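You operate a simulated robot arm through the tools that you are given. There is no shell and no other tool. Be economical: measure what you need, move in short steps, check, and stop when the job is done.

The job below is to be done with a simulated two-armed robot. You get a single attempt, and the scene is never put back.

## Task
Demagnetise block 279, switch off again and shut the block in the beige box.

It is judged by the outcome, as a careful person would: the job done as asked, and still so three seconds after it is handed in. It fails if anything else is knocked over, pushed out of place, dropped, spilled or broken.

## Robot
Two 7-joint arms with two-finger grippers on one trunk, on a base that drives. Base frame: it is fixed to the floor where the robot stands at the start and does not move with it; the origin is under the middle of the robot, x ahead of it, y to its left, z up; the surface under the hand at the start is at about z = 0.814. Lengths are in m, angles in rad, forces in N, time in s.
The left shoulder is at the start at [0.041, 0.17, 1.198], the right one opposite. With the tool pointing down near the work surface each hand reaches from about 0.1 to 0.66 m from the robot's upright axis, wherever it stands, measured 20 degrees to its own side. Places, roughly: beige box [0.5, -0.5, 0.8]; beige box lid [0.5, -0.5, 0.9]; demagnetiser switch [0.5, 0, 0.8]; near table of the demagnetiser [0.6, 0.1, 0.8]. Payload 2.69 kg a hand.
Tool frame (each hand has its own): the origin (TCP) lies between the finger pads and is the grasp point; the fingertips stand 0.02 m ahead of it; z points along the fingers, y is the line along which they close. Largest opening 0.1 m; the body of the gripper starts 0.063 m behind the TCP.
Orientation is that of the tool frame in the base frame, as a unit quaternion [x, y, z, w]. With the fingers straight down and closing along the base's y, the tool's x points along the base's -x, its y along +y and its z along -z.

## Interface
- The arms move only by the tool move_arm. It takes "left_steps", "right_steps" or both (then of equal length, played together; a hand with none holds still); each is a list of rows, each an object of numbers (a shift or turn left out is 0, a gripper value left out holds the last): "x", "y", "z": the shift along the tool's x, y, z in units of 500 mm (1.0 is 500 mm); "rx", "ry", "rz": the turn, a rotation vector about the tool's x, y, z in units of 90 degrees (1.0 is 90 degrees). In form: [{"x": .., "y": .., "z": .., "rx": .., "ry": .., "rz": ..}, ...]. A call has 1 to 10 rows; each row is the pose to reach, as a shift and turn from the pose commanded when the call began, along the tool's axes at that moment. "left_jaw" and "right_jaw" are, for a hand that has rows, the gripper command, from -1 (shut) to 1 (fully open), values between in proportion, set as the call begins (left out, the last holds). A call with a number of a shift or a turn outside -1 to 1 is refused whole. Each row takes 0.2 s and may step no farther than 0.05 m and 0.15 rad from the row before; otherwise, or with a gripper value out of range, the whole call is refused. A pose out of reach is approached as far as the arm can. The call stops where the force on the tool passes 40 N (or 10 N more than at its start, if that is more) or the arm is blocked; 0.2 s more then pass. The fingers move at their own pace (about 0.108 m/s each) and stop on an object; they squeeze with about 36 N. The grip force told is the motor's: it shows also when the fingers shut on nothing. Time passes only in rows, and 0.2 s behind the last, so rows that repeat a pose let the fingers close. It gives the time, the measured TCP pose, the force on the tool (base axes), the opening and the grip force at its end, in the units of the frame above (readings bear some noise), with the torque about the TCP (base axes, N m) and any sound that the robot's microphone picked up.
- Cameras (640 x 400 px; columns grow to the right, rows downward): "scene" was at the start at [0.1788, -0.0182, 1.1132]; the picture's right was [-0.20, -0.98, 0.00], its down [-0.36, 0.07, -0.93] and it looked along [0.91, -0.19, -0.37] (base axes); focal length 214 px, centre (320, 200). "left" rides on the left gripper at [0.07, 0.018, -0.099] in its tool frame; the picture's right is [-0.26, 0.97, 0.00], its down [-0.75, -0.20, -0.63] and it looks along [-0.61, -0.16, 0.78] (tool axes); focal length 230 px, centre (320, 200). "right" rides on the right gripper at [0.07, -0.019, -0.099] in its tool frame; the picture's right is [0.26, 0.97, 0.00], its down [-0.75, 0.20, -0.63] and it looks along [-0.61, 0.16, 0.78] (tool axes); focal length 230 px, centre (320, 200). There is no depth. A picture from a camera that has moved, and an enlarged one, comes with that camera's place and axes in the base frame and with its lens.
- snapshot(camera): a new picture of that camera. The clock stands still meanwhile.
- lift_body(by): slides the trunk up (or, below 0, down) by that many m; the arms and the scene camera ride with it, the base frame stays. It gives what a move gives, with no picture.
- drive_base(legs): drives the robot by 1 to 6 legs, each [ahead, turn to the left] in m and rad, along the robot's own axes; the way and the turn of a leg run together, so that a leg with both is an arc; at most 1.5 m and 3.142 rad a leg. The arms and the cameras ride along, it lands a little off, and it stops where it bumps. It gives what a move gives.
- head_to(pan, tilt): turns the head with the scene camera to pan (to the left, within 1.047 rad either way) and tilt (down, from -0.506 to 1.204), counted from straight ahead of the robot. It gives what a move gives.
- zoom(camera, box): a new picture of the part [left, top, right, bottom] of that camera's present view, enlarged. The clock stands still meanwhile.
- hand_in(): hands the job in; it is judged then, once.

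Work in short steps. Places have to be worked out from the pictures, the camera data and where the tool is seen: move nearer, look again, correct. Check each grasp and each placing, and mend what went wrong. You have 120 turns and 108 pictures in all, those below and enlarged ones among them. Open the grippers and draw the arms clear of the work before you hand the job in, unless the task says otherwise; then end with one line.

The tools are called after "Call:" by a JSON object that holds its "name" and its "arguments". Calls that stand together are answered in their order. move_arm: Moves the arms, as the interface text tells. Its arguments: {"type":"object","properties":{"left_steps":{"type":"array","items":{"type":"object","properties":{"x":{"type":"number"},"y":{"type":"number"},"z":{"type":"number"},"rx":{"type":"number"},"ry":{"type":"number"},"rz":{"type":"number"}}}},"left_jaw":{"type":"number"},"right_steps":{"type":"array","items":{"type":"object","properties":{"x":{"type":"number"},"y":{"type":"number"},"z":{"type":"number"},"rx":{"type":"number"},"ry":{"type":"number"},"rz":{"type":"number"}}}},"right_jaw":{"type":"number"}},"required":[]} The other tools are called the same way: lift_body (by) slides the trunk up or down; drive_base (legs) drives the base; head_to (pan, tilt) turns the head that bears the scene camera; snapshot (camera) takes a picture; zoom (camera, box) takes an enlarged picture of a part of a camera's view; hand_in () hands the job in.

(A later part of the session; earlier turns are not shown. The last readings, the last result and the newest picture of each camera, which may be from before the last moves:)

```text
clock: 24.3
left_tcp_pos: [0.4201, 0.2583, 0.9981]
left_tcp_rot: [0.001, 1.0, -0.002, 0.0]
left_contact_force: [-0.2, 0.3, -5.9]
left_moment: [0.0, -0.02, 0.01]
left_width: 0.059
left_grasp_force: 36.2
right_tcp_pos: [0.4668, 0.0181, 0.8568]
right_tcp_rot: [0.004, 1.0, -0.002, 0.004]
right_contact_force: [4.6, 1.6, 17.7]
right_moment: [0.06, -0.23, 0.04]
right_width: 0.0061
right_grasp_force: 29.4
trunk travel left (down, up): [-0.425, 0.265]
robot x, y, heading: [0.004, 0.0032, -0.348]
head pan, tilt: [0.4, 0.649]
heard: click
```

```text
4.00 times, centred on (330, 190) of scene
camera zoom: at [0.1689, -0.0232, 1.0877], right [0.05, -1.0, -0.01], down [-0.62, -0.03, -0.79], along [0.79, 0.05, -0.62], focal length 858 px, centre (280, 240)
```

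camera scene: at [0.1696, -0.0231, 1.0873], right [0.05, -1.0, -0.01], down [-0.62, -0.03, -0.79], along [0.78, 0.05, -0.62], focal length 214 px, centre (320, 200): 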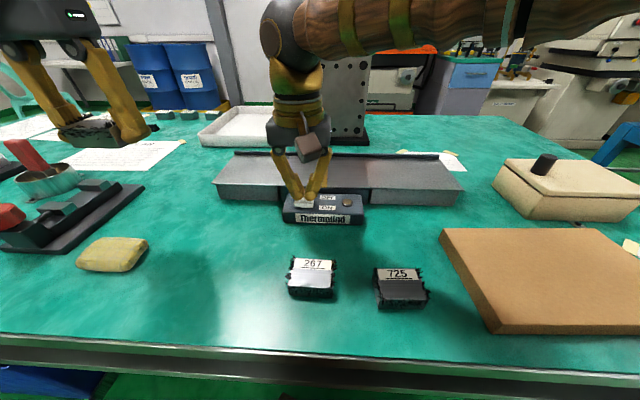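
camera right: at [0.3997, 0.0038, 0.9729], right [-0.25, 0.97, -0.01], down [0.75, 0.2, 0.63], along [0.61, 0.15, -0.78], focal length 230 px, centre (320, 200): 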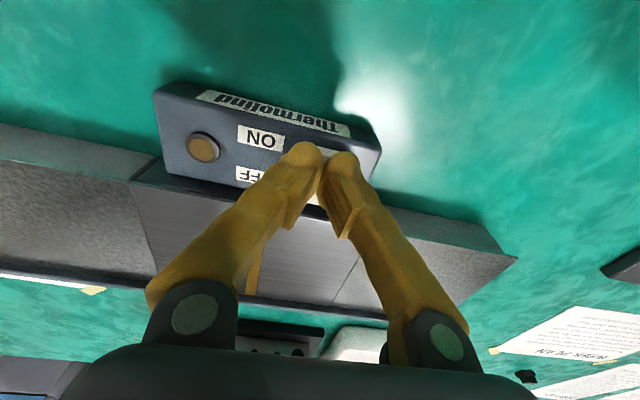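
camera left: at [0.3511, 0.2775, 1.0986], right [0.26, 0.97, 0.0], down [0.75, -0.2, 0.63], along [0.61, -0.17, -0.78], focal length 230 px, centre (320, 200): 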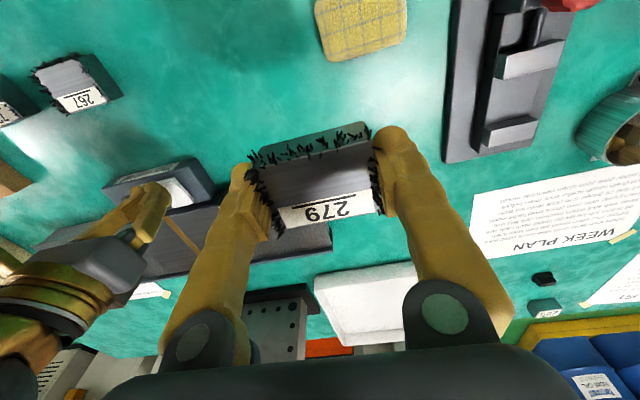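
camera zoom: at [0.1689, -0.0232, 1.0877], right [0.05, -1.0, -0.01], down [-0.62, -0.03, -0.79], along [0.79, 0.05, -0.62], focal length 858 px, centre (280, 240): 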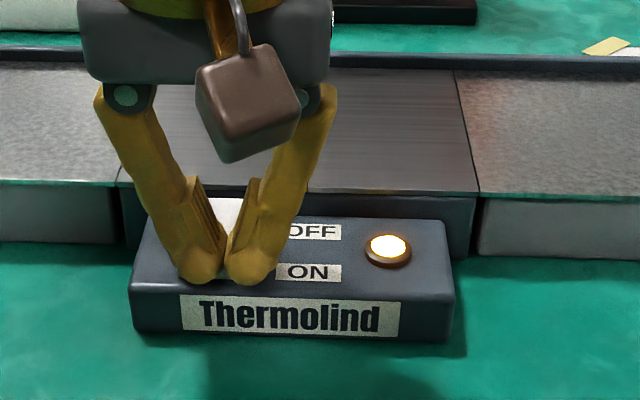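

Click heard and the lamp is lit: it's on. I withdraw the right hand up and to the right.

Call:
{"name": "move_arm", "arguments": {"right_steps": [{"z": -0.06}, {"z": -0.15}, {"z": -0.24}, {"z": -0.33}, {"y": -0.07, "z": -0.38}, {"y": -0.16, "z": -0.4}, {"y": -0.25, "z": -0.4}, {"x": 0.04, "y": -0.33, "z": -0.4}, {"x": 0.08, "y": -0.41, "z": -0.4}, {"x": 0.12, "y": -0.49, "z": -0.4}]}}

Call:
{"name": "zoom", "arguments": {"camera": "scene", "box": [200, 100, 480, 275]}}

```text
clock: 26.5
left_tcp_pos: [0.4203, 0.2585, 0.9992]
left_tcp_rot: [0.001, 1.0, -0.002, 0.001]
left_contact_force: [-0.4, -0.6, -4.4]
left_moment: [0.03, 0.0, 0.0]
left_width: 0.0589
left_grasp_force: 35.6
right_tcp_pos: [0.4011, -0.2261, 1.0561]
right_tcp_rot: [0.001, 1.0, -0.003, 0.002]
right_contact_force: [0.2, 0.2, -0.1]
right_moment: [0.02, 0.02, 0.01]
right_width: 0.0
right_grasp_force: 29.8
trunk travel left (down, up): [-0.425, 0.265]
robot x, y, heading: [0.0026, 0.0011, -0.347]
head pan, tilt: [0.4, 0.649]
```

```text
2.29 times, centred on (340, 188) of scene
camera zoom: at [0.1689, -0.0238, 1.0875], right [0.05, -1.0, -0.01], down [-0.62, -0.03, -0.79], along [0.79, 0.05, -0.62], focal length 490 px, centre (274, 229)
```

zoom: 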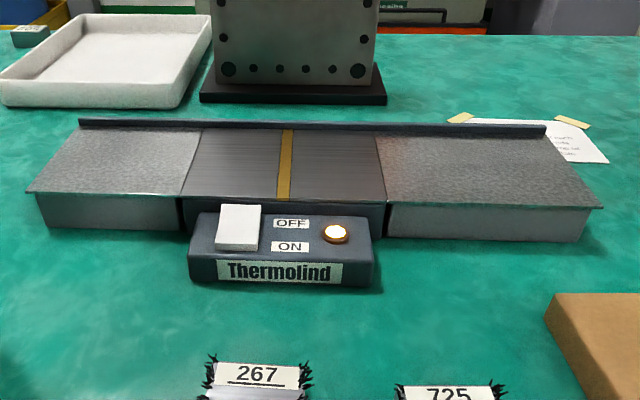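

Lamp on. I bring the left hand above the near (left) table at (0.575, 0.15) and the right hand further away.

Call:
{"name": "move_arm", "arguments": {"left_steps": [{"x": -0.06, "y": -0.043, "z": 0.01}, {"x": -0.12, "y": -0.086, "z": 0.03}, {"x": -0.18, "y": -0.13, "z": 0.06}, {"x": -0.245, "y": -0.173, "z": 0.09}, {"x": -0.31, "y": -0.217, "z": 0.12}, {"x": -0.31, "y": -0.217, "z": 0.16}, {"x": -0.31, "y": -0.217, "z": 0.2}], "right_steps": [{"x": 0.03, "y": -0.05}, {"x": 0.06, "y": -0.1}, {"x": 0.09, "y": -0.15}, {"x": 0.12, "y": -0.2}, {"x": 0.15, "y": -0.25}, {"x": 0.18, "y": -0.3}, {"x": 0.2, "y": -0.33}]}}

Call:
{"name": "snapshot", "arguments": {"camera": "scene"}}

Call:
{"name": "snapshot", "arguments": {"camera": "left"}}

```text
clock: 28.1
left_tcp_pos: [0.5789, 0.1488, 0.8987]
left_tcp_rot: [0.001, 1.0, -0.002, 0.0]
left_contact_force: [-0.6, -0.5, -4.6]
left_moment: [-0.01, 0.01, 0.0]
left_width: 0.0591
left_grasp_force: 36.2
right_tcp_pos: [0.3002, -0.3893, 1.0581]
right_tcp_rot: [0.001, 1.0, -0.002, 0.0]
right_contact_force: [-0.4, -0.2, -0.3]
right_moment: [0.02, 0.0, 0.01]
right_width: 0.0002
right_grasp_force: 29.1
trunk travel left (down, up): [-0.425, 0.265]
robot x, y, heading: [-0.0001, 0.0043, -0.349]
head pan, tilt: [0.4, 0.649]
```

```text
71 pictures are left
camera scene: at [0.1703, -0.0238, 1.0872], right [0.05, -1.0, -0.01], down [-0.62, -0.03, -0.79], along [0.78, 0.05, -0.62], focal length 214 px, centre (320, 200)
```

scene: 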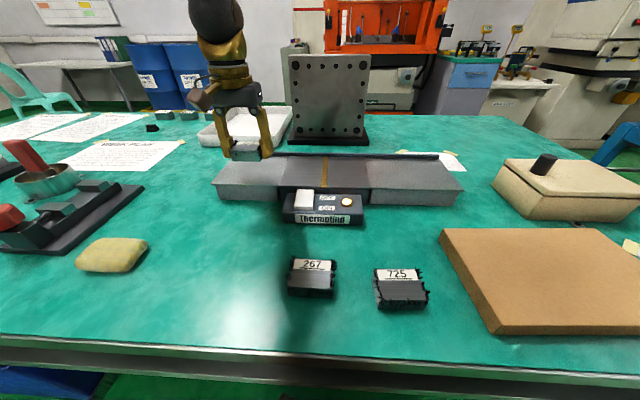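

```text
70 pictures are left
camera left: at [0.5092, 0.1671, 0.9992], right [0.26, 0.97, 0.0], down [0.75, -0.2, 0.63], along [0.61, -0.17, -0.78], focal length 230 px, centre (320, 200)
```

left: 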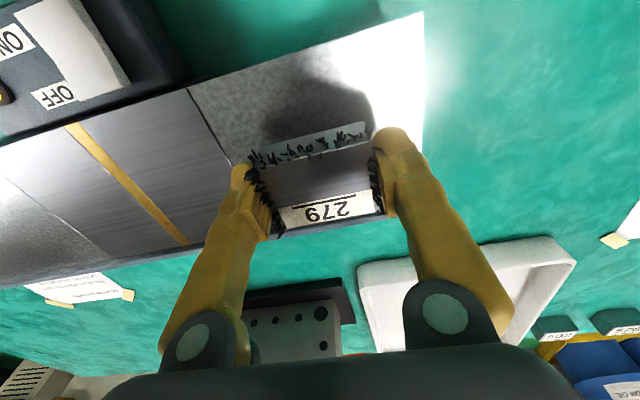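

Block is over the near table with good margins (table x 0.525–0.656). I lower it gently to contact.

Call:
{"name": "move_arm", "arguments": {"left_steps": [{"z": 0.03}, {"z": 0.05}, {"z": 0.06}, {"z": 0.067}, {"z": 0.067}]}}

Call:
{"name": "zoom", "arguments": {"camera": "scene", "box": [180, 80, 400, 218]}}

```text
clock: 29.3
left_tcp_pos: [0.5757, 0.1499, 0.867]
left_tcp_rot: [0.001, 1.0, -0.001, 0.0]
left_contact_force: [0.4, 1.9, 1.0]
left_moment: [0.22, 0.2, 0.02]
left_width: 0.0591
left_grasp_force: 36.1
right_tcp_pos: [0.299, -0.3886, 1.0593]
right_tcp_rot: [0.002, 1.0, -0.002, 0.0]
right_contact_force: [0.9, 0.5, 0.2]
right_moment: [0.0, 0.01, 0.02]
right_width: 0.0
right_grasp_force: 29.9
trunk travel left (down, up): [-0.425, 0.265]
robot x, y, heading: [0.0005, -0.0008, -0.342]
head pan, tilt: [0.4, 0.649]
```

```text
2.90 times, centred on (290, 149) of scene
camera zoom: at [0.1692, -0.0234, 1.0875], right [0.05, -1.0, -0.01], down [-0.62, -0.03, -0.79], along [0.79, 0.05, -0.62], focal length 622 px, centre (407, 348)
```

zoom: 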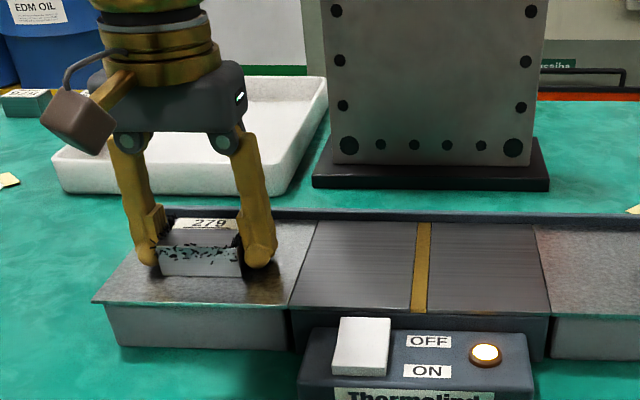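

The block rests on the near table. With the unit on, I slide it slowly to the right across the pole strip.

Call:
{"name": "move_arm", "arguments": {"left_steps": [{"y": -0.024, "z": -0.002}, {"y": -0.048, "z": -0.002}, {"y": -0.072, "z": -0.002}, {"y": -0.096, "z": -0.002}, {"y": -0.12, "z": -0.002}, {"y": -0.144, "z": -0.002}, {"y": -0.168, "z": -0.002}, {"y": -0.192, "z": -0.002}, {"y": -0.216, "z": -0.002}, {"y": -0.24, "z": -0.002}]}}

Call:
{"name": "move_arm", "arguments": {"left_steps": [{"x": 0.002, "y": -0.024}, {"x": 0.004, "y": -0.048}, {"x": 0.006, "y": -0.072}, {"x": 0.008, "y": -0.096}, {"x": 0.01, "y": -0.12}, {"x": 0.012, "y": -0.144}, {"x": 0.014, "y": -0.168}, {"x": 0.016, "y": -0.192}, {"x": 0.018, "y": -0.216}, {"x": 0.02, "y": -0.24}]}}

Call:
{"name": "zoom", "arguments": {"camera": "scene", "box": [200, 80, 480, 255]}}

```text
clock: 31.5
left_tcp_pos: [0.5758, 0.0274, 0.8687]
left_tcp_rot: [0.002, 1.0, -0.001, 0.0]
left_contact_force: [0.7, -0.7, -5.7]
left_moment: [-0.03, -0.01, -0.05]
left_width: 0.0589
left_grasp_force: 35.5
right_tcp_pos: [0.2989, -0.3895, 1.0583]
right_tcp_rot: [0.002, 1.0, -0.003, 0.001]
right_contact_force: [-0.1, 0.7, -0.3]
right_moment: [0.03, 0.0, 0.0]
right_width: 0.0
right_grasp_force: 29.0
trunk travel left (down, up): [-0.425, 0.265]
robot x, y, heading: [-0.0019, -0.0006, -0.342]
head pan, tilt: [0.4, 0.649]
```

```text
clock: 33.7
left_tcp_pos: [0.5662, -0.0914, 0.867]
left_tcp_rot: [0.001, 1.0, 0.0, 0.0]
left_contact_force: [-0.5, -0.8, -5.8]
left_moment: [0.0, -0.02, 0.01]
left_width: 0.059
left_grasp_force: 35.6
right_tcp_pos: [0.3001, -0.389, 1.0578]
right_tcp_rot: [0.001, 1.0, -0.002, 0.001]
right_contact_force: [0.0, 0.2, -1.4]
right_moment: [-0.02, -0.02, 0.0]
right_width: 0.0002
right_grasp_force: 29.0
trunk travel left (down, up): [-0.425, 0.265]
robot x, y, heading: [0.0, 0.0012, -0.346]
head pan, tilt: [0.4, 0.649]
```

```text
2.29 times, centred on (340, 168) of scene
camera zoom: at [0.1697, -0.0237, 1.0873], right [0.05, -1.0, -0.01], down [-0.62, -0.03, -0.79], along [0.79, 0.05, -0.62], focal length 490 px, centre (274, 274)
```

zoom: 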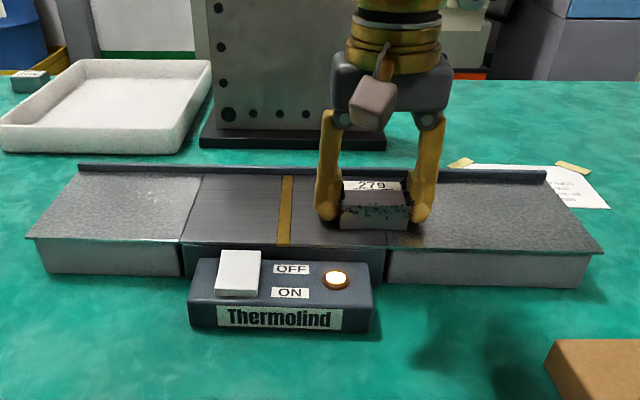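

Passed the strip; I continue away onto the far table.

Call:
{"name": "move_arm", "arguments": {"left_steps": [{"x": 0.002, "y": -0.024}, {"x": 0.004, "y": -0.048}, {"x": 0.006, "y": -0.072}, {"x": 0.008, "y": -0.096}, {"x": 0.01, "y": -0.12}, {"x": 0.012, "y": -0.144}, {"x": 0.014, "y": -0.168}, {"x": 0.016, "y": -0.19}, {"x": 0.016, "y": -0.19}]}}

Call:
{"name": "zoom", "arguments": {"camera": "scene", "box": [200, 80, 480, 255]}}

Call:
{"name": "snapshot", "arguments": {"camera": "left"}}

```text
clock: 34.6
left_tcp_pos: [0.5492, -0.1236, 0.8777]
left_tcp_rot: [0.002, 1.0, -0.003, 0.01]
left_contact_force: [-1.8, 1.5, -4.0]
left_moment: [-0.03, -0.08, 0.01]
left_width: 0.0591
left_grasp_force: 36.3
right_tcp_pos: [0.2794, -0.3824, 1.0677]
right_tcp_rot: [0.002, 1.0, -0.006, 0.012]
right_contact_force: [-0.4, 1.0, 0.7]
right_moment: [-0.01, -0.08, -0.01]
right_width: 0.0
right_grasp_force: 29.4
trunk travel left (down, up): [-0.425, 0.265]
robot x, y, heading: [-0.0017, 0.0002, -0.347]
head pan, tilt: [0.4, 0.649]
stopped in row 4 (left hand): the arm was blocked; the commanded pose is now the measured one
```

```text
2.29 times, centred on (340, 168) of scene
camera zoom: at [0.1661, -0.0226, 1.088], right [0.05, -1.0, -0.01], down [-0.61, -0.03, -0.79], along [0.79, 0.05, -0.61], focal length 490 px, centre (274, 274)
```

zoom: 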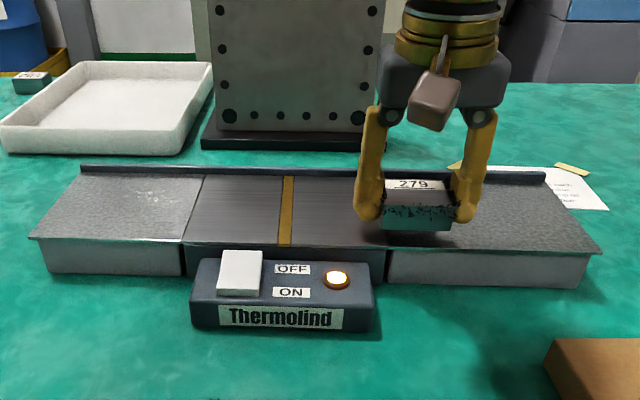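

```text
66 pictures are left
camera left: at [0.4783, -0.105, 0.9779], right [0.26, 0.97, 0.0], down [0.74, -0.2, 0.65], along [0.62, -0.17, -0.76], focal length 230 px, centre (320, 200)
```

left: 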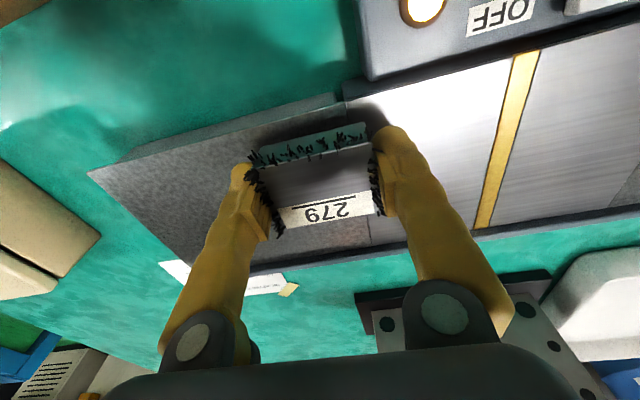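

The arm was blocked (probably a joint limit or a seam). I inspect the block's filings closely.

Call:
{"name": "zoom", "arguments": {"camera": "left", "box": [230, 110, 400, 240]}}

Call:
{"name": "zoom", "arguments": {"camera": "scene", "box": [330, 130, 430, 200]}}

```text
3.08 times, centred on (315, 175) of left
camera zoom: at [0.4783, -0.105, 0.9779], right [0.26, 0.97, 0.0], down [0.74, -0.2, 0.65], along [0.62, -0.17, -0.76], focal length 708 px, centre (335, 277)
```

zoom: 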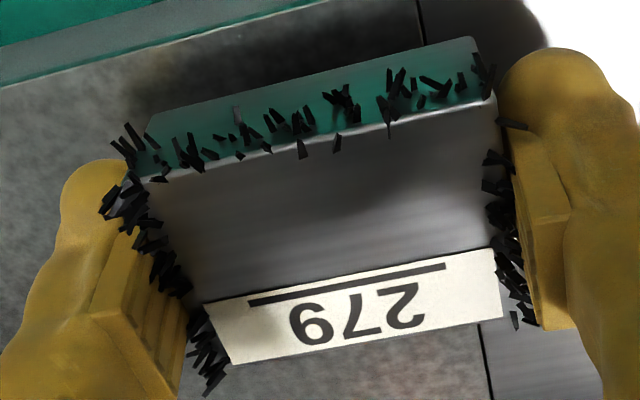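

```text
5.71 times, centred on (380, 165) of scene
camera zoom: at [0.1661, -0.0226, 1.088], right [0.05, -1.0, -0.01], down [-0.61, -0.03, -0.79], along [0.79, 0.05, -0.61], focal length 1226 px, centre (-23, 400)
```

zoom: 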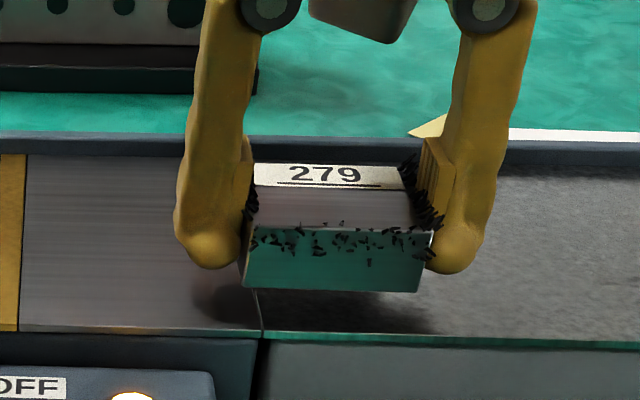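

Filings are still on; the block is still near the field. I withdraw it further away from the strip by turning the base right 0.2 rad.

Call:
{"name": "drive_base", "arguments": {"legs": [[0, -0.2]]}}

Call:
{"name": "snapshot", "arguments": {"camera": "left"}}

Call:
{"name": "snapshot", "arguments": {"camera": "scene"}}

```text
clock: 35.7
left_tcp_pos: [0.5162, -0.2343, 0.8759]
left_tcp_rot: [0.103, 0.995, -0.002, 0.008]
left_contact_force: [1.1, -0.2, -5.9]
left_moment: [0.0, -0.02, 0.04]
left_width: 0.0592
left_grasp_force: 35.8
right_tcp_pos: [0.199, -0.4335, 1.0642]
right_tcp_rot: [0.104, 0.994, -0.005, 0.008]
right_contact_force: [0.1, 0.5, 0.3]
right_moment: [-0.04, -0.02, 0.0]
right_width: 0.0002
right_grasp_force: 29.3
trunk travel left (down, up): [-0.425, 0.265]
robot x, y, heading: [0.0014, 0.0022, -0.552]
head pan, tilt: [0.4, 0.649]
```

```text
63 pictures are left
camera left: at [0.4504, -0.2021, 0.9753], right [0.45, 0.89, 0.0], down [0.68, -0.35, 0.64], along [0.57, -0.29, -0.77], focal length 230 px, centre (320, 200)
```

left: 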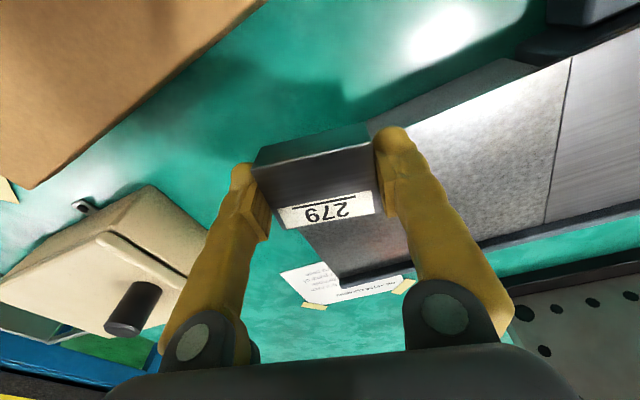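

```text
62 pictures are left
camera scene: at [0.1614, -0.0571, 1.0874], right [-0.15, -0.99, -0.01], down [-0.61, 0.1, -0.79], along [0.78, -0.12, -0.62], focal length 214 px, centre (320, 200)
```

scene: 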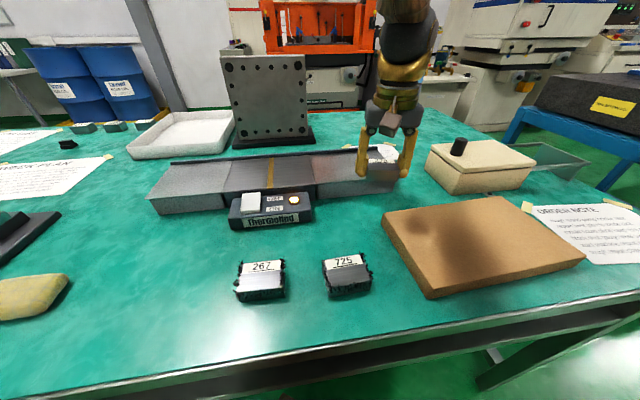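

All filings have gone: the block is demagnetised. I raise it and pull it back close to the robot, so it stays far from the field while I go to switch off.

Call:
{"name": "move_arm", "arguments": {"left_steps": [{"z": -0.09}, {"z": -0.18}, {"x": 0.03, "z": -0.27}, {"x": 0.08, "y": 0.01, "z": -0.35}, {"x": 0.14, "y": 0.03, "z": -0.42}, {"x": 0.21, "y": 0.045, "z": -0.48}, {"x": 0.28, "y": 0.06, "z": -0.5}, {"x": 0.33, "y": 0.07, "z": -0.5}]}}

Call:
{"name": "drive_base", "arguments": {"legs": [[0, 0.7]]}}

Call:
{"name": "head_to", "arguments": {"pan": -0.2, "tilt": 0.65}}

Call:
{"name": "snapshot", "arguments": {"camera": "scene"}}

```text
clock: 37.5
left_tcp_pos: [0.3404, -0.154, 1.1283]
left_tcp_rot: [0.103, 0.994, -0.006, 0.016]
left_contact_force: [-0.4, -0.2, -5.0]
left_moment: [-0.01, 0.01, 0.0]
left_width: 0.0591
left_grasp_force: 36.1
right_tcp_pos: [0.1847, -0.4245, 1.0716]
right_tcp_rot: [0.105, 0.994, -0.009, 0.016]
right_contact_force: [-0.9, 0.8, 0.6]
right_moment: [-0.01, 0.02, -0.01]
right_width: 0.0
right_grasp_force: 29.9
trunk travel left (down, up): [-0.425, 0.265]
robot x, y, heading: [0.0049, 0.0028, -0.548]
head pan, tilt: [0.4, 0.649]
```

```text
clock: 39.8
left_tcp_pos: [0.3623, 0.0999, 1.1278]
left_tcp_rot: [-0.24, 0.971, -0.001, 0.016]
left_contact_force: [0.1, -0.2, -4.7]
left_moment: [0.0, -0.01, 0.02]
left_width: 0.0593
left_grasp_force: 36.1
right_tcp_pos: [0.415, -0.2087, 1.0713]
right_tcp_rot: [-0.24, 0.971, -0.003, 0.017]
right_contact_force: [0.4, 0.3, 0.4]
right_moment: [-0.02, -0.02, 0.04]
right_width: 0.0001
right_grasp_force: 29.8
trunk travel left (down, up): [-0.425, 0.265]
robot x, y, heading: [0.0063, 0.0001, 0.142]
head pan, tilt: [0.4, 0.649]
```

```text
clock: 40.8
left_tcp_pos: [0.3432, 0.0974, 1.1235]
left_tcp_rot: [-0.24, 0.971, 0.001, 0.009]
left_contact_force: [-0.5, 0.5, -4.8]
left_moment: [-0.02, 0.03, -0.03]
left_width: 0.0589
left_grasp_force: 36.3
right_tcp_pos: [0.3978, -0.2104, 1.0753]
right_tcp_rot: [-0.239, 0.971, -0.006, 0.025]
right_contact_force: [-0.1, -0.4, -0.4]
right_moment: [-0.06, -0.01, 0.03]
right_width: 0.0
right_grasp_force: 29.4
trunk travel left (down, up): [-0.425, 0.265]
robot x, y, heading: [0.0023, -0.002, 0.136]
head pan, tilt: [-0.201, 0.649]
```

```text
61 pictures are left
camera scene: at [0.1749, 0.0076, 1.0873], right [-0.06, -1.0, 0.0], down [-0.62, 0.03, -0.79], along [0.78, -0.05, -0.62], focal length 214 px, centre (320, 200)
```

scene: 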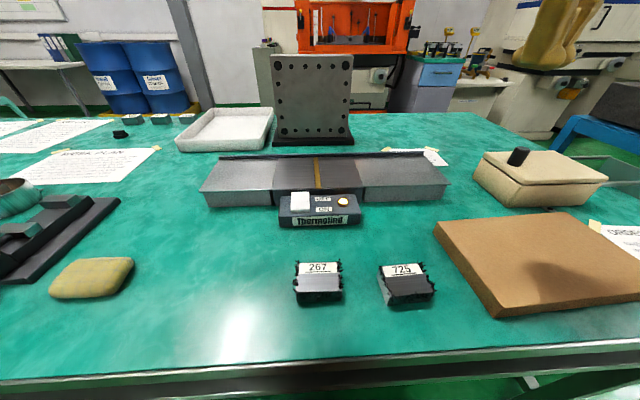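

The block is kept well away. I move the left hand further left and bring the right hand above the rocker's OFF (far) end.

Call:
{"name": "move_arm", "arguments": {"left_steps": [{"x": -0.02, "y": 0.04}, {"x": -0.05, "y": 0.1}, {"x": -0.08, "y": 0.16}, {"x": -0.12, "y": 0.23}, {"x": -0.12, "y": 0.23}, {"x": -0.12, "y": 0.23}, {"x": -0.12, "y": 0.23}, {"x": -0.12, "y": 0.23}], "right_steps": [{"x": -0.05, "y": 0.04, "z": 0.03, "rz": 0.038, "ry": 0.004}, {"x": -0.1, "y": 0.08, "z": 0.06, "rz": 0.077, "ry": 0.008}, {"x": -0.15, "y": 0.12, "z": 0.09, "rz": 0.115, "ry": 0.012}, {"x": -0.2, "y": 0.16, "z": 0.12, "rz": 0.154, "ry": 0.016}, {"x": -0.25, "y": 0.2, "z": 0.15, "rz": 0.192, "ry": 0.02}, {"x": -0.3, "y": 0.24, "z": 0.18, "rz": 0.231, "ry": 0.024}, {"x": -0.355, "y": 0.28, "z": 0.21, "rz": 0.27, "ry": 0.028}, {"x": -0.407, "y": 0.314, "z": 0.24, "rz": 0.309, "ry": 0.03}]}}

Call:
{"name": "snapshot", "arguments": {"camera": "right"}}

Call:
{"name": "zoom", "arguments": {"camera": "scene", "box": [230, 130, 430, 255]}}

```text
clock: 42.6
left_tcp_pos: [0.3441, 0.2259, 1.1316]
left_tcp_rot: [-0.24, 0.971, 0.0, 0.021]
left_contact_force: [0.4, 0.2, -5.3]
left_moment: [0.01, 0.01, 0.03]
left_width: 0.0589
left_grasp_force: 36.2
right_tcp_pos: [0.5229, 0.0192, 0.9723]
right_tcp_rot: [0.019, 1.0, 0.012, 0.005]
right_contact_force: [0.3, 0.4, -0.2]
right_moment: [0.0, -0.01, -0.01]
right_width: 0.0001
right_grasp_force: 29.4
trunk travel left (down, up): [-0.425, 0.265]
robot x, y, heading: [-0.0002, 0.0008, 0.139]
head pan, tilt: [-0.201, 0.649]
```

```text
60 pictures are left
camera right: at [0.4519, 0.0009, 1.0693], right [-0.22, 0.97, 0.02], down [0.75, 0.16, 0.64], along [0.62, 0.16, -0.77], focal length 230 px, centre (320, 200)
```

right: 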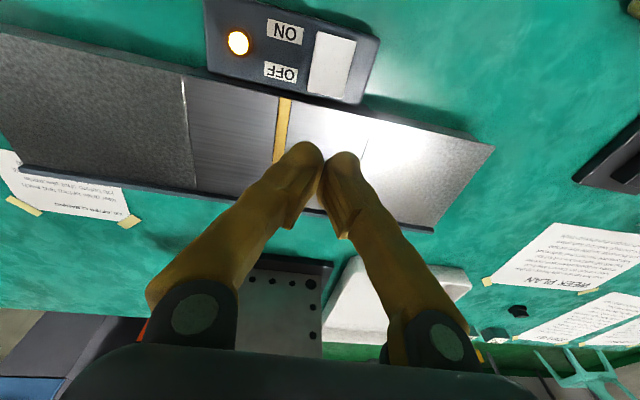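

```text
3.20 times, centred on (330, 192) of scene
camera zoom: at [0.1757, 0.0076, 1.0871], right [-0.06, -1.0, 0.0], down [-0.62, 0.03, -0.79], along [0.78, -0.05, -0.62], focal length 686 px, centre (288, 224)
```

zoom: 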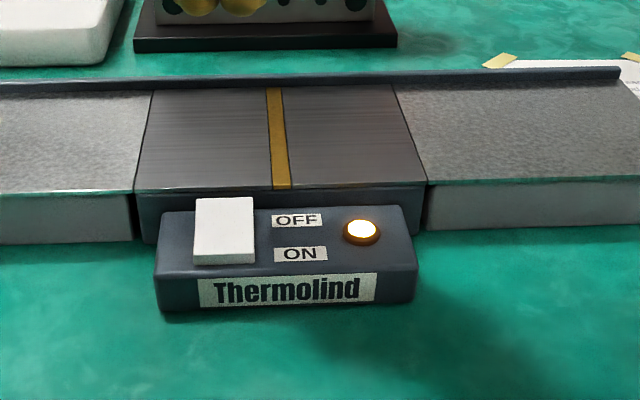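

OFF end is at about (0.50, 0.027). I move there and down to just above the rocker.

Call:
{"name": "move_arm", "arguments": {"right_steps": [{"x": 0.046, "y": 0.018, "z": 0.06}, {"x": 0.046, "y": 0.018, "z": 0.13}, {"x": 0.046, "y": 0.018, "z": 0.19}, {"x": 0.046, "y": 0.018, "z": 0.19}]}}

Call:
{"name": "zoom", "arguments": {"camera": "scene", "box": [230, 130, 430, 255]}}

```text
clock: 43.6
left_tcp_pos: [0.344, 0.2258, 1.1319]
left_tcp_rot: [-0.24, 0.97, -0.001, 0.021]
left_contact_force: [0.6, -0.4, -5.1]
left_moment: [0.01, 0.0, -0.06]
left_width: 0.0594
left_grasp_force: 35.7
right_tcp_pos: [0.5021, 0.0224, 0.8719]
right_tcp_rot: [0.024, 1.0, 0.008, 0.002]
right_contact_force: [0.2, 0.5, 0.1]
right_moment: [-0.03, -0.03, 0.0]
right_width: 0.0
right_grasp_force: 29.6
trunk travel left (down, up): [-0.425, 0.265]
robot x, y, heading: [0.0053, 0.0008, 0.138]
head pan, tilt: [-0.201, 0.649]
```

```text
3.20 times, centred on (330, 192) of scene
camera zoom: at [0.1747, 0.0075, 1.0873], right [-0.06, -1.0, 0.0], down [-0.62, 0.03, -0.79], along [0.78, -0.05, -0.62], focal length 686 px, centre (288, 224)
```

zoom: 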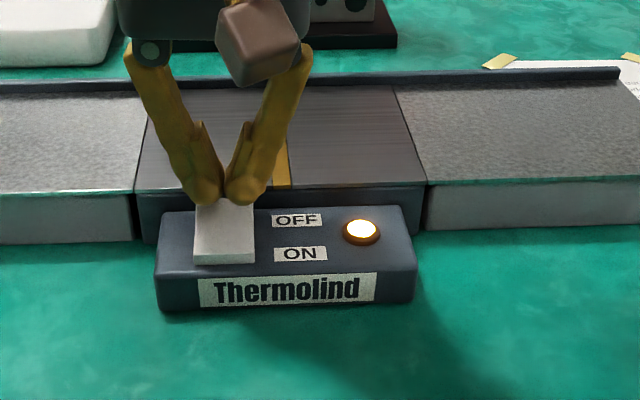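

The tips are over the OFF end. I press down in small steps.

Call:
{"name": "move_arm", "arguments": {"right_steps": [{"x": 0.004, "z": 0.01}, {"x": 0.004, "z": 0.02}, {"x": 0.004, "z": 0.03}, {"x": 0.004, "z": 0.036}]}}

Call:
{"name": "zoom", "arguments": {"camera": "scene", "box": [230, 130, 430, 255]}}

```text
clock: 44.6
left_tcp_pos: [0.3412, 0.2259, 1.1322]
left_tcp_rot: [-0.241, 0.97, -0.001, 0.022]
left_contact_force: [0.1, 0.3, -5.8]
left_moment: [0.01, 0.03, 0.01]
left_width: 0.0589
left_grasp_force: 36.3
right_tcp_pos: [0.5009, 0.0238, 0.8576]
right_tcp_rot: [0.023, 1.0, 0.007, 0.006]
right_contact_force: [0.7, 3.1, 17.0]
right_moment: [-0.04, 0.11, 0.04]
right_width: 0.0001
right_grasp_force: 28.8
trunk travel left (down, up): [-0.425, 0.265]
robot x, y, heading: [-0.0002, -0.001, 0.142]
head pan, tilt: [-0.201, 0.649]
heard: click
```

```text
3.20 times, centred on (330, 192) of scene
camera zoom: at [0.1738, 0.0076, 1.0877], right [-0.06, -1.0, 0.0], down [-0.62, 0.03, -0.79], along [0.79, -0.05, -0.62], focal length 686 px, centre (288, 224)
```

zoom: 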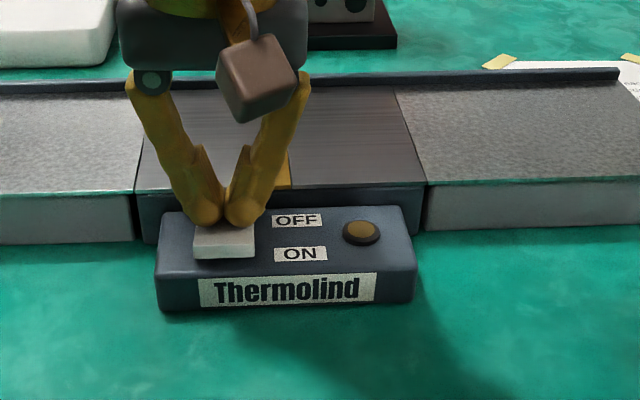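

Off: lamp out, click heard. I raise the right hand and move it to above the beige box.

Call:
{"name": "move_arm", "arguments": {"right_steps": [{"z": -0.09}, {"z": -0.18}, {"z": -0.27}, {"y": -0.05, "z": -0.34}, {"y": -0.14, "z": -0.36}, {"y": -0.23, "z": -0.36}, {"y": -0.32, "z": -0.36}, {"y": -0.41, "z": -0.36}, {"y": -0.5, "z": -0.36}, {"y": -0.59, "z": -0.36}]}}

Call:
{"name": "move_arm", "arguments": {"right_steps": [{"y": -0.09}, {"x": 0.04, "y": -0.17}, {"x": 0.08, "y": -0.25}], "right_jaw": 1}}

Call:
{"name": "snapshot", "arguments": {"camera": "right"}}

Call:
{"name": "head_to", "arguments": {"pan": -0.75, "tilt": 0.5}}

Call:
{"name": "snapshot", "arguments": {"camera": "scene"}}

```text
clock: 46.8
left_tcp_pos: [0.345, 0.2253, 1.1312]
left_tcp_rot: [-0.24, 0.971, 0.0, 0.021]
left_contact_force: [0.5, 0.4, -5.3]
left_moment: [-0.01, 0.01, 0.06]
left_width: 0.0592
left_grasp_force: 35.8
right_tcp_pos: [0.4864, -0.2674, 1.0317]
right_tcp_rot: [0.002, 1.0, -0.003, 0.003]
right_contact_force: [-0.2, 0.0, -0.3]
right_moment: [0.05, 0.01, -0.03]
right_width: 0.0
right_grasp_force: 29.1
trunk travel left (down, up): [-0.425, 0.265]
robot x, y, heading: [0.0026, -0.0019, 0.139]
head pan, tilt: [-0.201, 0.649]
heard: click
```

```text
clock: 47.6
left_tcp_pos: [0.3432, 0.2241, 1.1321]
left_tcp_rot: [-0.241, 0.97, 0.0, 0.021]
left_contact_force: [0.2, -0.4, -5.4]
left_moment: [-0.01, 0.0, 0.01]
left_width: 0.0591
left_grasp_force: 35.4
right_tcp_pos: [0.4447, -0.3916, 1.0302]
right_tcp_rot: [0.001, 1.0, -0.003, 0.003]
right_contact_force: [-1.0, -0.4, -0.4]
right_moment: [0.04, -0.01, -0.02]
right_width: 0.1004
right_grasp_force: 0.1
trunk travel left (down, up): [-0.425, 0.265]
robot x, y, heading: [0.002, 0.0026, 0.138]
head pan, tilt: [-0.201, 0.649]
```

```text
56 pictures are left
camera right: at [0.3734, -0.4105, 1.1284], right [-0.26, 0.97, -0.01], down [0.75, 0.2, 0.63], along [0.61, 0.16, -0.77], focal length 230 px, centre (320, 200)
```

right: 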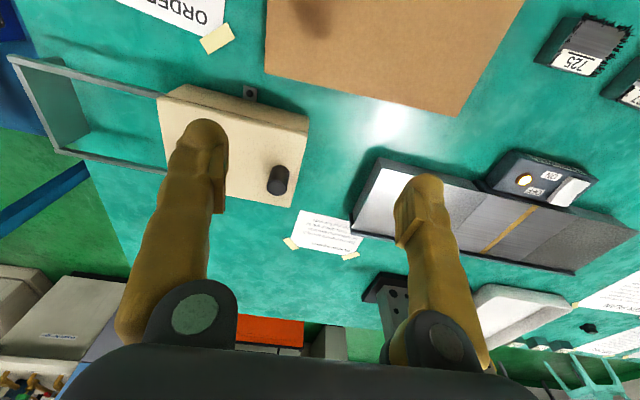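

```text
clock: 48.6
left_tcp_pos: [0.344, 0.2268, 1.1315]
left_tcp_rot: [-0.24, 0.971, 0.0, 0.021]
left_contact_force: [0.6, 0.8, -5.0]
left_moment: [-0.02, 0.06, -0.05]
left_width: 0.0592
left_grasp_force: 35.8
right_tcp_pos: [0.4458, -0.3911, 1.0308]
right_tcp_rot: [0.001, 1.0, -0.004, 0.004]
right_contact_force: [-0.5, -0.2, -0.4]
right_moment: [0.0, -0.01, -0.01]
right_width: 0.1001
right_grasp_force: 0.1
trunk travel left (down, up): [-0.425, 0.265]
robot x, y, heading: [0.0015, -0.0018, 0.138]
head pan, tilt: [-0.75, 0.499]
```

```text
55 pictures are left
camera scene: at [0.163, -0.0393, 1.1009], right [-0.57, -0.82, 0.01], down [-0.41, 0.27, -0.87], along [0.71, -0.5, -0.49], focal length 214 px, centre (320, 200)
```

scene: 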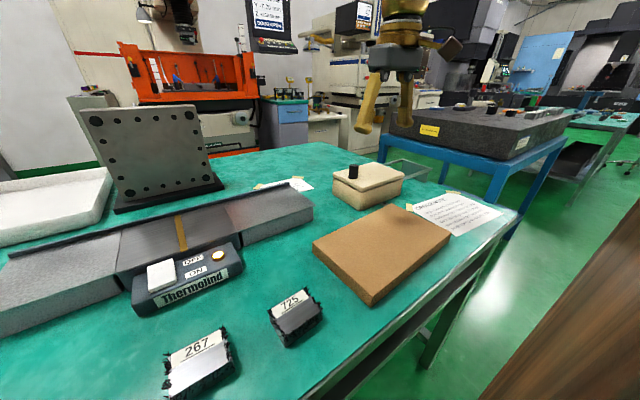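

The lamp is lit again – a click was heard while retracting. I zoom on the switch.

Call:
{"name": "zoom", "arguments": {"camera": "scene", "box": [120, 215, 260, 325]}}

Call:
{"name": "zoom", "arguments": {"camera": "right", "box": [470, 130, 620, 230]}}

```text
3.64 times, centred on (190, 270) of scene
camera zoom: at [0.163, -0.0393, 1.1009], right [-0.57, -0.82, 0.01], down [-0.41, 0.27, -0.87], along [0.71, -0.5, -0.49], focal length 780 px, centre (793, -54)
```

zoom: 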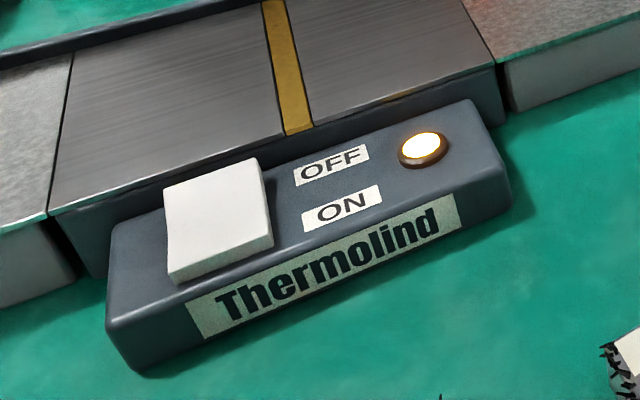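

```text
4.00 times, centred on (545, 180) of right
camera zoom: at [0.374, -0.408, 1.1289], right [-0.26, 0.97, -0.01], down [0.75, 0.2, 0.63], along [0.61, 0.16, -0.77], focal length 920 px, centre (-580, 280)
```

zoom: 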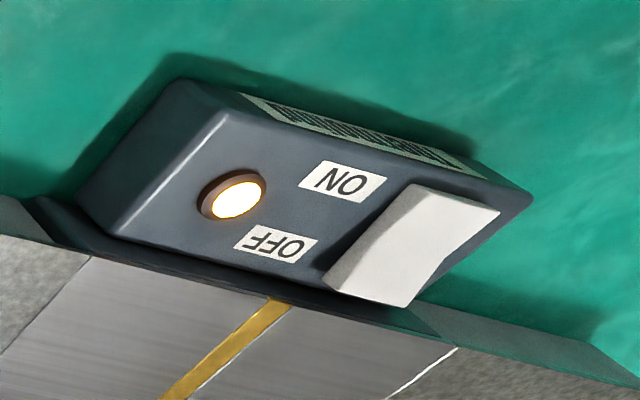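

The rocker sprang back to ON, so the press didn't latch. I return the right hand and press OFF more firmly, then check after release.

Call:
{"name": "move_arm", "arguments": {"right_steps": [{"x": -0.012, "y": 0.09}, {"x": -0.024, "y": 0.18}, {"x": -0.036, "y": 0.27}, {"x": -0.048, "y": 0.36}, {"x": -0.06, "y": 0.45}, {"x": -0.072, "y": 0.54}, {"x": -0.084, "y": 0.63}, {"x": -0.096, "y": 0.72}, {"x": -0.11, "y": 0.8, "z": 0.03}, {"x": -0.118, "y": 0.832, "z": 0.1}], "right_jaw": -1}}

Call:
{"name": "move_arm", "arguments": {"right_steps": [{"z": 0.08}, {"z": 0.16}, {"z": 0.21}, {"z": 0.21}]}}

Call:
{"name": "head_to", "arguments": {"pan": -0.2, "tilt": 0.65}}

Call:
{"name": "zoom", "arguments": {"camera": "scene", "box": [230, 130, 430, 255]}}

```text
clock: 50.8
left_tcp_pos: [0.3451, 0.2251, 1.1317]
left_tcp_rot: [-0.24, 0.971, 0.0, 0.022]
left_contact_force: [-0.4, -0.3, -5.2]
left_moment: [-0.01, 0.04, 0.02]
left_width: 0.059
left_grasp_force: 36.0
right_tcp_pos: [0.5177, 0.0174, 0.9956]
right_tcp_rot: [0.025, 0.999, 0.02, 0.006]
right_contact_force: [-0.1, -0.7, -0.3]
right_moment: [0.01, 0.05, -0.04]
right_width: 0.0
right_grasp_force: 28.9
trunk travel left (down, up): [-0.425, 0.265]
robot x, y, heading: [0.0033, 0.0008, 0.139]
head pan, tilt: [-0.75, 0.499]
```

```text
clock: 51.8
left_tcp_pos: [0.3426, 0.2261, 1.1308]
left_tcp_rot: [-0.24, 0.971, 0.0, 0.022]
left_contact_force: [-0.7, -0.2, -5.7]
left_moment: [-0.02, 0.03, -0.02]
left_width: 0.0589
left_grasp_force: 36.0
right_tcp_pos: [0.5164, 0.0177, 0.8825]
right_tcp_rot: [0.022, 1.0, 0.007, 0.004]
right_contact_force: [-0.9, -0.2, 0.2]
right_moment: [0.02, -0.01, -0.01]
right_width: 0.0
right_grasp_force: 29.3
trunk travel left (down, up): [-0.425, 0.265]
robot x, y, heading: [0.0018, -0.0012, 0.141]
head pan, tilt: [-0.75, 0.499]
```

```text
clock: 52.8
left_tcp_pos: [0.343, 0.2258, 1.1318]
left_tcp_rot: [-0.241, 0.97, 0.0, 0.021]
left_contact_force: [0.2, -0.7, -5.3]
left_moment: [0.01, 0.0, 0.0]
left_width: 0.0588
left_grasp_force: 36.2
right_tcp_pos: [0.5141, 0.0165, 0.8782]
right_tcp_rot: [0.021, 1.0, 0.005, 0.0]
right_contact_force: [-0.9, 0.9, -0.7]
right_moment: [-0.01, -0.02, -0.02]
right_width: 0.0001
right_grasp_force: 29.8
trunk travel left (down, up): [-0.425, 0.265]
robot x, y, heading: [0.0029, 0.0015, 0.136]
head pan, tilt: [-0.201, 0.649]
```

```text
3.20 times, centred on (330, 192) of scene
camera zoom: at [0.1749, 0.0074, 1.0873], right [-0.06, -1.0, 0.0], down [-0.62, 0.04, -0.79], along [0.78, -0.05, -0.62], focal length 686 px, centre (288, 224)
```

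zoom: 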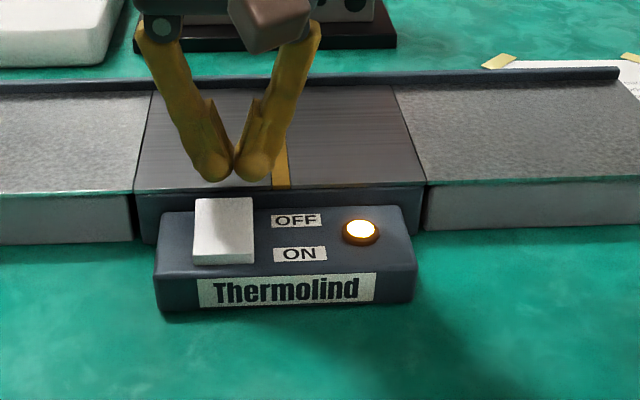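

I shift to (0.506, 0.024) and press OFF again, a bit deeper.

Call:
{"name": "move_arm", "arguments": {"right_steps": [{"x": 0.016, "y": 0.014}, {"x": 0.016, "y": 0.014, "z": 0.02}, {"x": 0.016, "y": 0.014, "z": 0.032}, {"x": 0.016, "y": 0.014, "z": 0.042}, {"x": 0.016, "y": 0.014, "z": 0.052}, {"x": 0.016, "y": 0.014, "z": 0.058}]}}

Call:
{"name": "zoom", "arguments": {"camera": "scene", "box": [270, 150, 390, 225]}}

```text
clock: 54.1
left_tcp_pos: [0.3197, 0.2223, 1.1153]
left_tcp_rot: [-0.24, 0.971, 0.002, -0.004]
left_contact_force: [0.1, 0.8, -6.2]
left_moment: [0.02, -0.01, -0.01]
left_width: 0.0594
left_grasp_force: 36.1
right_tcp_pos: [0.5021, 0.0166, 0.8606]
right_tcp_rot: [0.033, 0.999, 0.01, 0.01]
right_contact_force: [-0.3, 0.8, 0.0]
right_moment: [0.03, -0.01, -0.01]
right_width: 0.0
right_grasp_force: 29.8
trunk travel left (down, up): [-0.425, 0.265]
robot x, y, heading: [0.0024, -0.0005, 0.137]
head pan, tilt: [-0.201, 0.649]
stopped in row 6 (right hand): the force on the tool passed its limit at 44 N (the readings are from after the stop); the commanded pose is now the measured one
```

```text
5.33 times, centred on (330, 188) of scene
camera zoom: at [0.1753, 0.0075, 1.0869], right [-0.06, -1.0, 0.0], down [-0.62, 0.03, -0.79], along [0.78, -0.05, -0.62], focal length 1144 px, centre (267, 267)
```

zoom: 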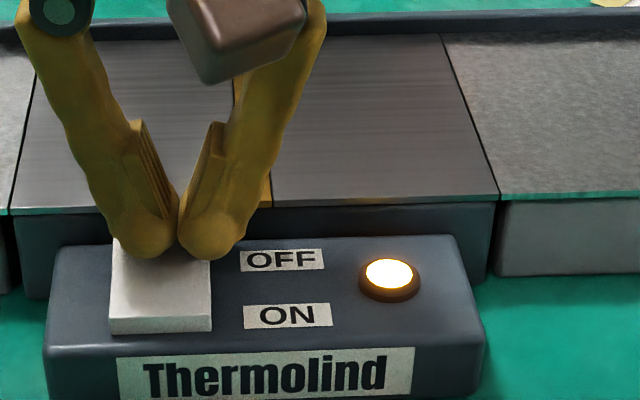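

No click this time; the tips likely rested on the unit's edge. I lift slightly, shift back to x ≈ 0.496 and press.

Call:
{"name": "move_arm", "arguments": {"right_steps": [{"z": -0.012}, {"x": 0.01, "y": 0.014, "z": -0.012}, {"x": 0.01, "y": 0.014}, {"x": 0.01, "y": 0.014, "z": 0.008}, {"x": 0.01, "y": 0.014, "z": 0.016}]}}

Call:
{"name": "zoom", "arguments": {"camera": "scene", "box": [270, 150, 390, 225]}}

```text
clock: 55.4
left_tcp_pos: [0.3224, 0.2231, 1.117]
left_tcp_rot: [-0.239, 0.971, 0.001, -0.003]
left_contact_force: [0.2, -0.7, -4.7]
left_moment: [-0.02, 0.03, -0.03]
left_width: 0.0592
left_grasp_force: 36.6
right_tcp_pos: [0.5045, 0.0236, 0.8637]
right_tcp_rot: [0.04, 0.999, 0.02, 0.016]
right_contact_force: [-0.2, -1.6, 0.4]
right_moment: [-0.01, 0.01, 0.01]
right_width: 0.0
right_grasp_force: 29.8
trunk travel left (down, up): [-0.425, 0.265]
robot x, y, heading: [0.003, 0.0027, 0.144]
head pan, tilt: [-0.201, 0.649]
```

```text
5.33 times, centred on (330, 188) of scene
camera zoom: at [0.1749, 0.0075, 1.0872], right [-0.06, -1.0, 0.0], down [-0.62, 0.03, -0.79], along [0.78, -0.05, -0.62], focal length 1144 px, centre (267, 267)
```

zoom: 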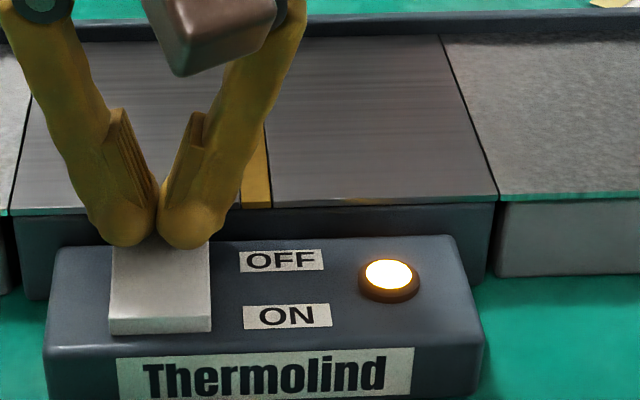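

Contact-free and still ~8 mm too far. I shift x to ≈0.495 and press down again.

Call:
{"name": "move_arm", "arguments": {"right_steps": [{"x": 0.02, "y": -0.006, "ry": 0.02, "z": -0.004}, {"x": 0.02, "y": -0.006, "ry": 0.02}, {"x": 0.02, "y": -0.006, "ry": 0.02, "z": 0.008}, {"x": 0.02, "y": -0.006, "ry": 0.02, "z": 0.016}, {"x": 0.02, "y": -0.006, "ry": 0.02, "z": 0.022}]}}

Call:
{"name": "zoom", "arguments": {"camera": "scene", "box": [270, 150, 390, 225]}}

```text
clock: 56.7
left_tcp_pos: [0.2974, 0.2189, 1.1032]
left_tcp_rot: [-0.24, 0.97, 0.005, -0.029]
left_contact_force: [0.0, -0.9, -5.9]
left_moment: [0.03, 0.04, 0.0]
left_width: 0.0594
left_grasp_force: 36.5
right_tcp_pos: [0.486, 0.016, 0.8587]
right_tcp_rot: [0.046, 0.999, 0.023, 0.007]
right_contact_force: [0.8, -1.0, 0.8]
right_moment: [-0.01, 0.03, 0.0]
right_width: 0.0
right_grasp_force: 29.8
trunk travel left (down, up): [-0.425, 0.265]
robot x, y, heading: [0.0001, -0.002, 0.139]
head pan, tilt: [-0.201, 0.649]
heard: click, click, click, click
stopped in row 5 (right hand): the force on the tool passed its limit at 45 N (the readings are from after the stop); the commanded pose is now the measured one
```

```text
5.33 times, centred on (330, 188) of scene
camera zoom: at [0.1749, 0.0069, 1.0869], right [-0.06, -1.0, 0.0], down [-0.62, 0.04, -0.79], along [0.78, -0.05, -0.62], focal length 1144 px, centre (267, 267)
```

zoom: 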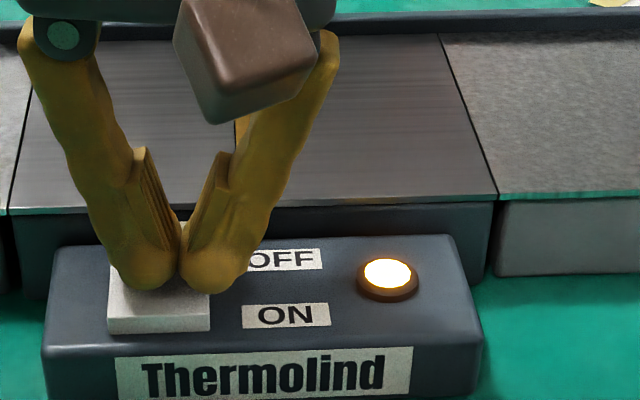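

The tip was near the pivot and it ended ON. I lift clear, square up the tool and reposition at (0.501, 0.024) above the rocker.

Call:
{"name": "move_arm", "arguments": {"right_steps": [{"z": -0.02}, {"x": 0.0, "z": -0.04}, {"x": -0.015, "y": 0.016, "z": -0.04, "rz": 0.03}, {"x": -0.03, "y": 0.016, "z": -0.04, "rz": 0.058}, {"x": -0.03, "y": 0.016, "z": -0.04, "rz": 0.058}, {"x": -0.03, "y": 0.016, "z": -0.04, "rz": 0.058}]}}

Call:
{"name": "snapshot", "arguments": {"camera": "right"}}

```text
clock: 58.1
left_tcp_pos: [0.2984, 0.2193, 1.1012]
left_tcp_rot: [-0.24, 0.97, 0.005, -0.028]
left_contact_force: [-0.4, 0.4, -5.3]
left_moment: [-0.01, 0.0, 0.01]
left_width: 0.0589
left_grasp_force: 36.0
right_tcp_pos: [0.505, 0.0232, 0.886]
right_tcp_rot: [0.096, 0.995, 0.03, 0.009]
right_contact_force: [-0.8, -0.8, 0.6]
right_moment: [0.01, 0.0, 0.0]
right_width: 0.0002
right_grasp_force: 29.3
trunk travel left (down, up): [-0.425, 0.265]
robot x, y, heading: [-0.0005, -0.0033, 0.138]
head pan, tilt: [-0.201, 0.649]
```

```text
48 pictures are left
camera right: at [0.4298, 0.0123, 0.9824], right [-0.07, 1.0, 0.06], down [0.76, 0.02, 0.65], along [0.65, 0.09, -0.76], focal length 230 px, centre (320, 200)
```

right: 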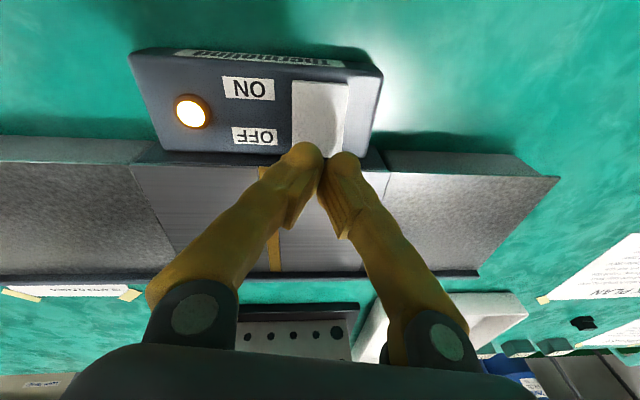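

Yaw correction had the wrong sign; I fix the orientation (rx, ry, rz) while staying above the rocker.

Call:
{"name": "move_arm", "arguments": {"right_steps": [{"x": 0.006, "rx": 0.013, "ry": 0.004, "rz": -0.04}, {"x": 0.006, "rx": 0.026, "ry": 0.008, "rz": -0.08}, {"x": 0.006, "rx": 0.038, "ry": 0.011, "rz": -0.122}, {"x": 0.006, "rx": 0.038, "ry": 0.011, "rz": -0.122}]}}

Call:
{"name": "snapshot", "arguments": {"camera": "right"}}

```text
clock: 59.1
left_tcp_pos: [0.2981, 0.2201, 1.1028]
left_tcp_rot: [-0.24, 0.97, 0.006, -0.028]
left_contact_force: [-0.2, 0.2, -5.7]
left_moment: [0.0, 0.02, -0.02]
left_width: 0.059
left_grasp_force: 36.1
right_tcp_pos: [0.5051, 0.0175, 0.8875]
right_tcp_rot: [0.009, 1.0, 0.003, -0.001]
right_contact_force: [-0.2, 0.9, -0.8]
right_moment: [-0.01, -0.01, 0.0]
right_width: 0.0
right_grasp_force: 29.7
trunk travel left (down, up): [-0.425, 0.265]
robot x, y, heading: [-0.0006, 0.0046, 0.137]
head pan, tilt: [-0.201, 0.649]
```

```text
47 pictures are left
camera right: at [0.4347, -0.0004, 0.9856], right [-0.24, 0.97, 0.01], down [0.75, 0.18, 0.63], along [0.61, 0.16, -0.78], focal length 230 px, centre (320, 200)
```

right: 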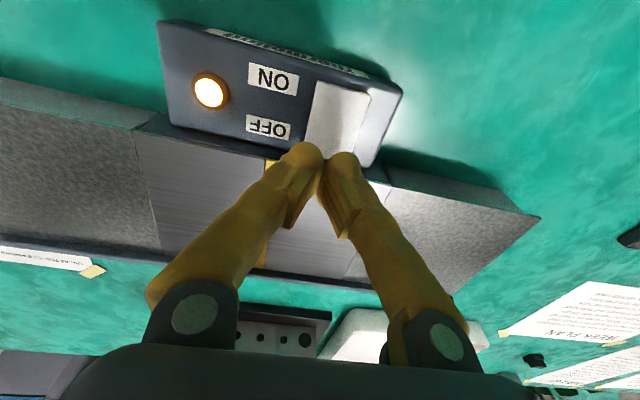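

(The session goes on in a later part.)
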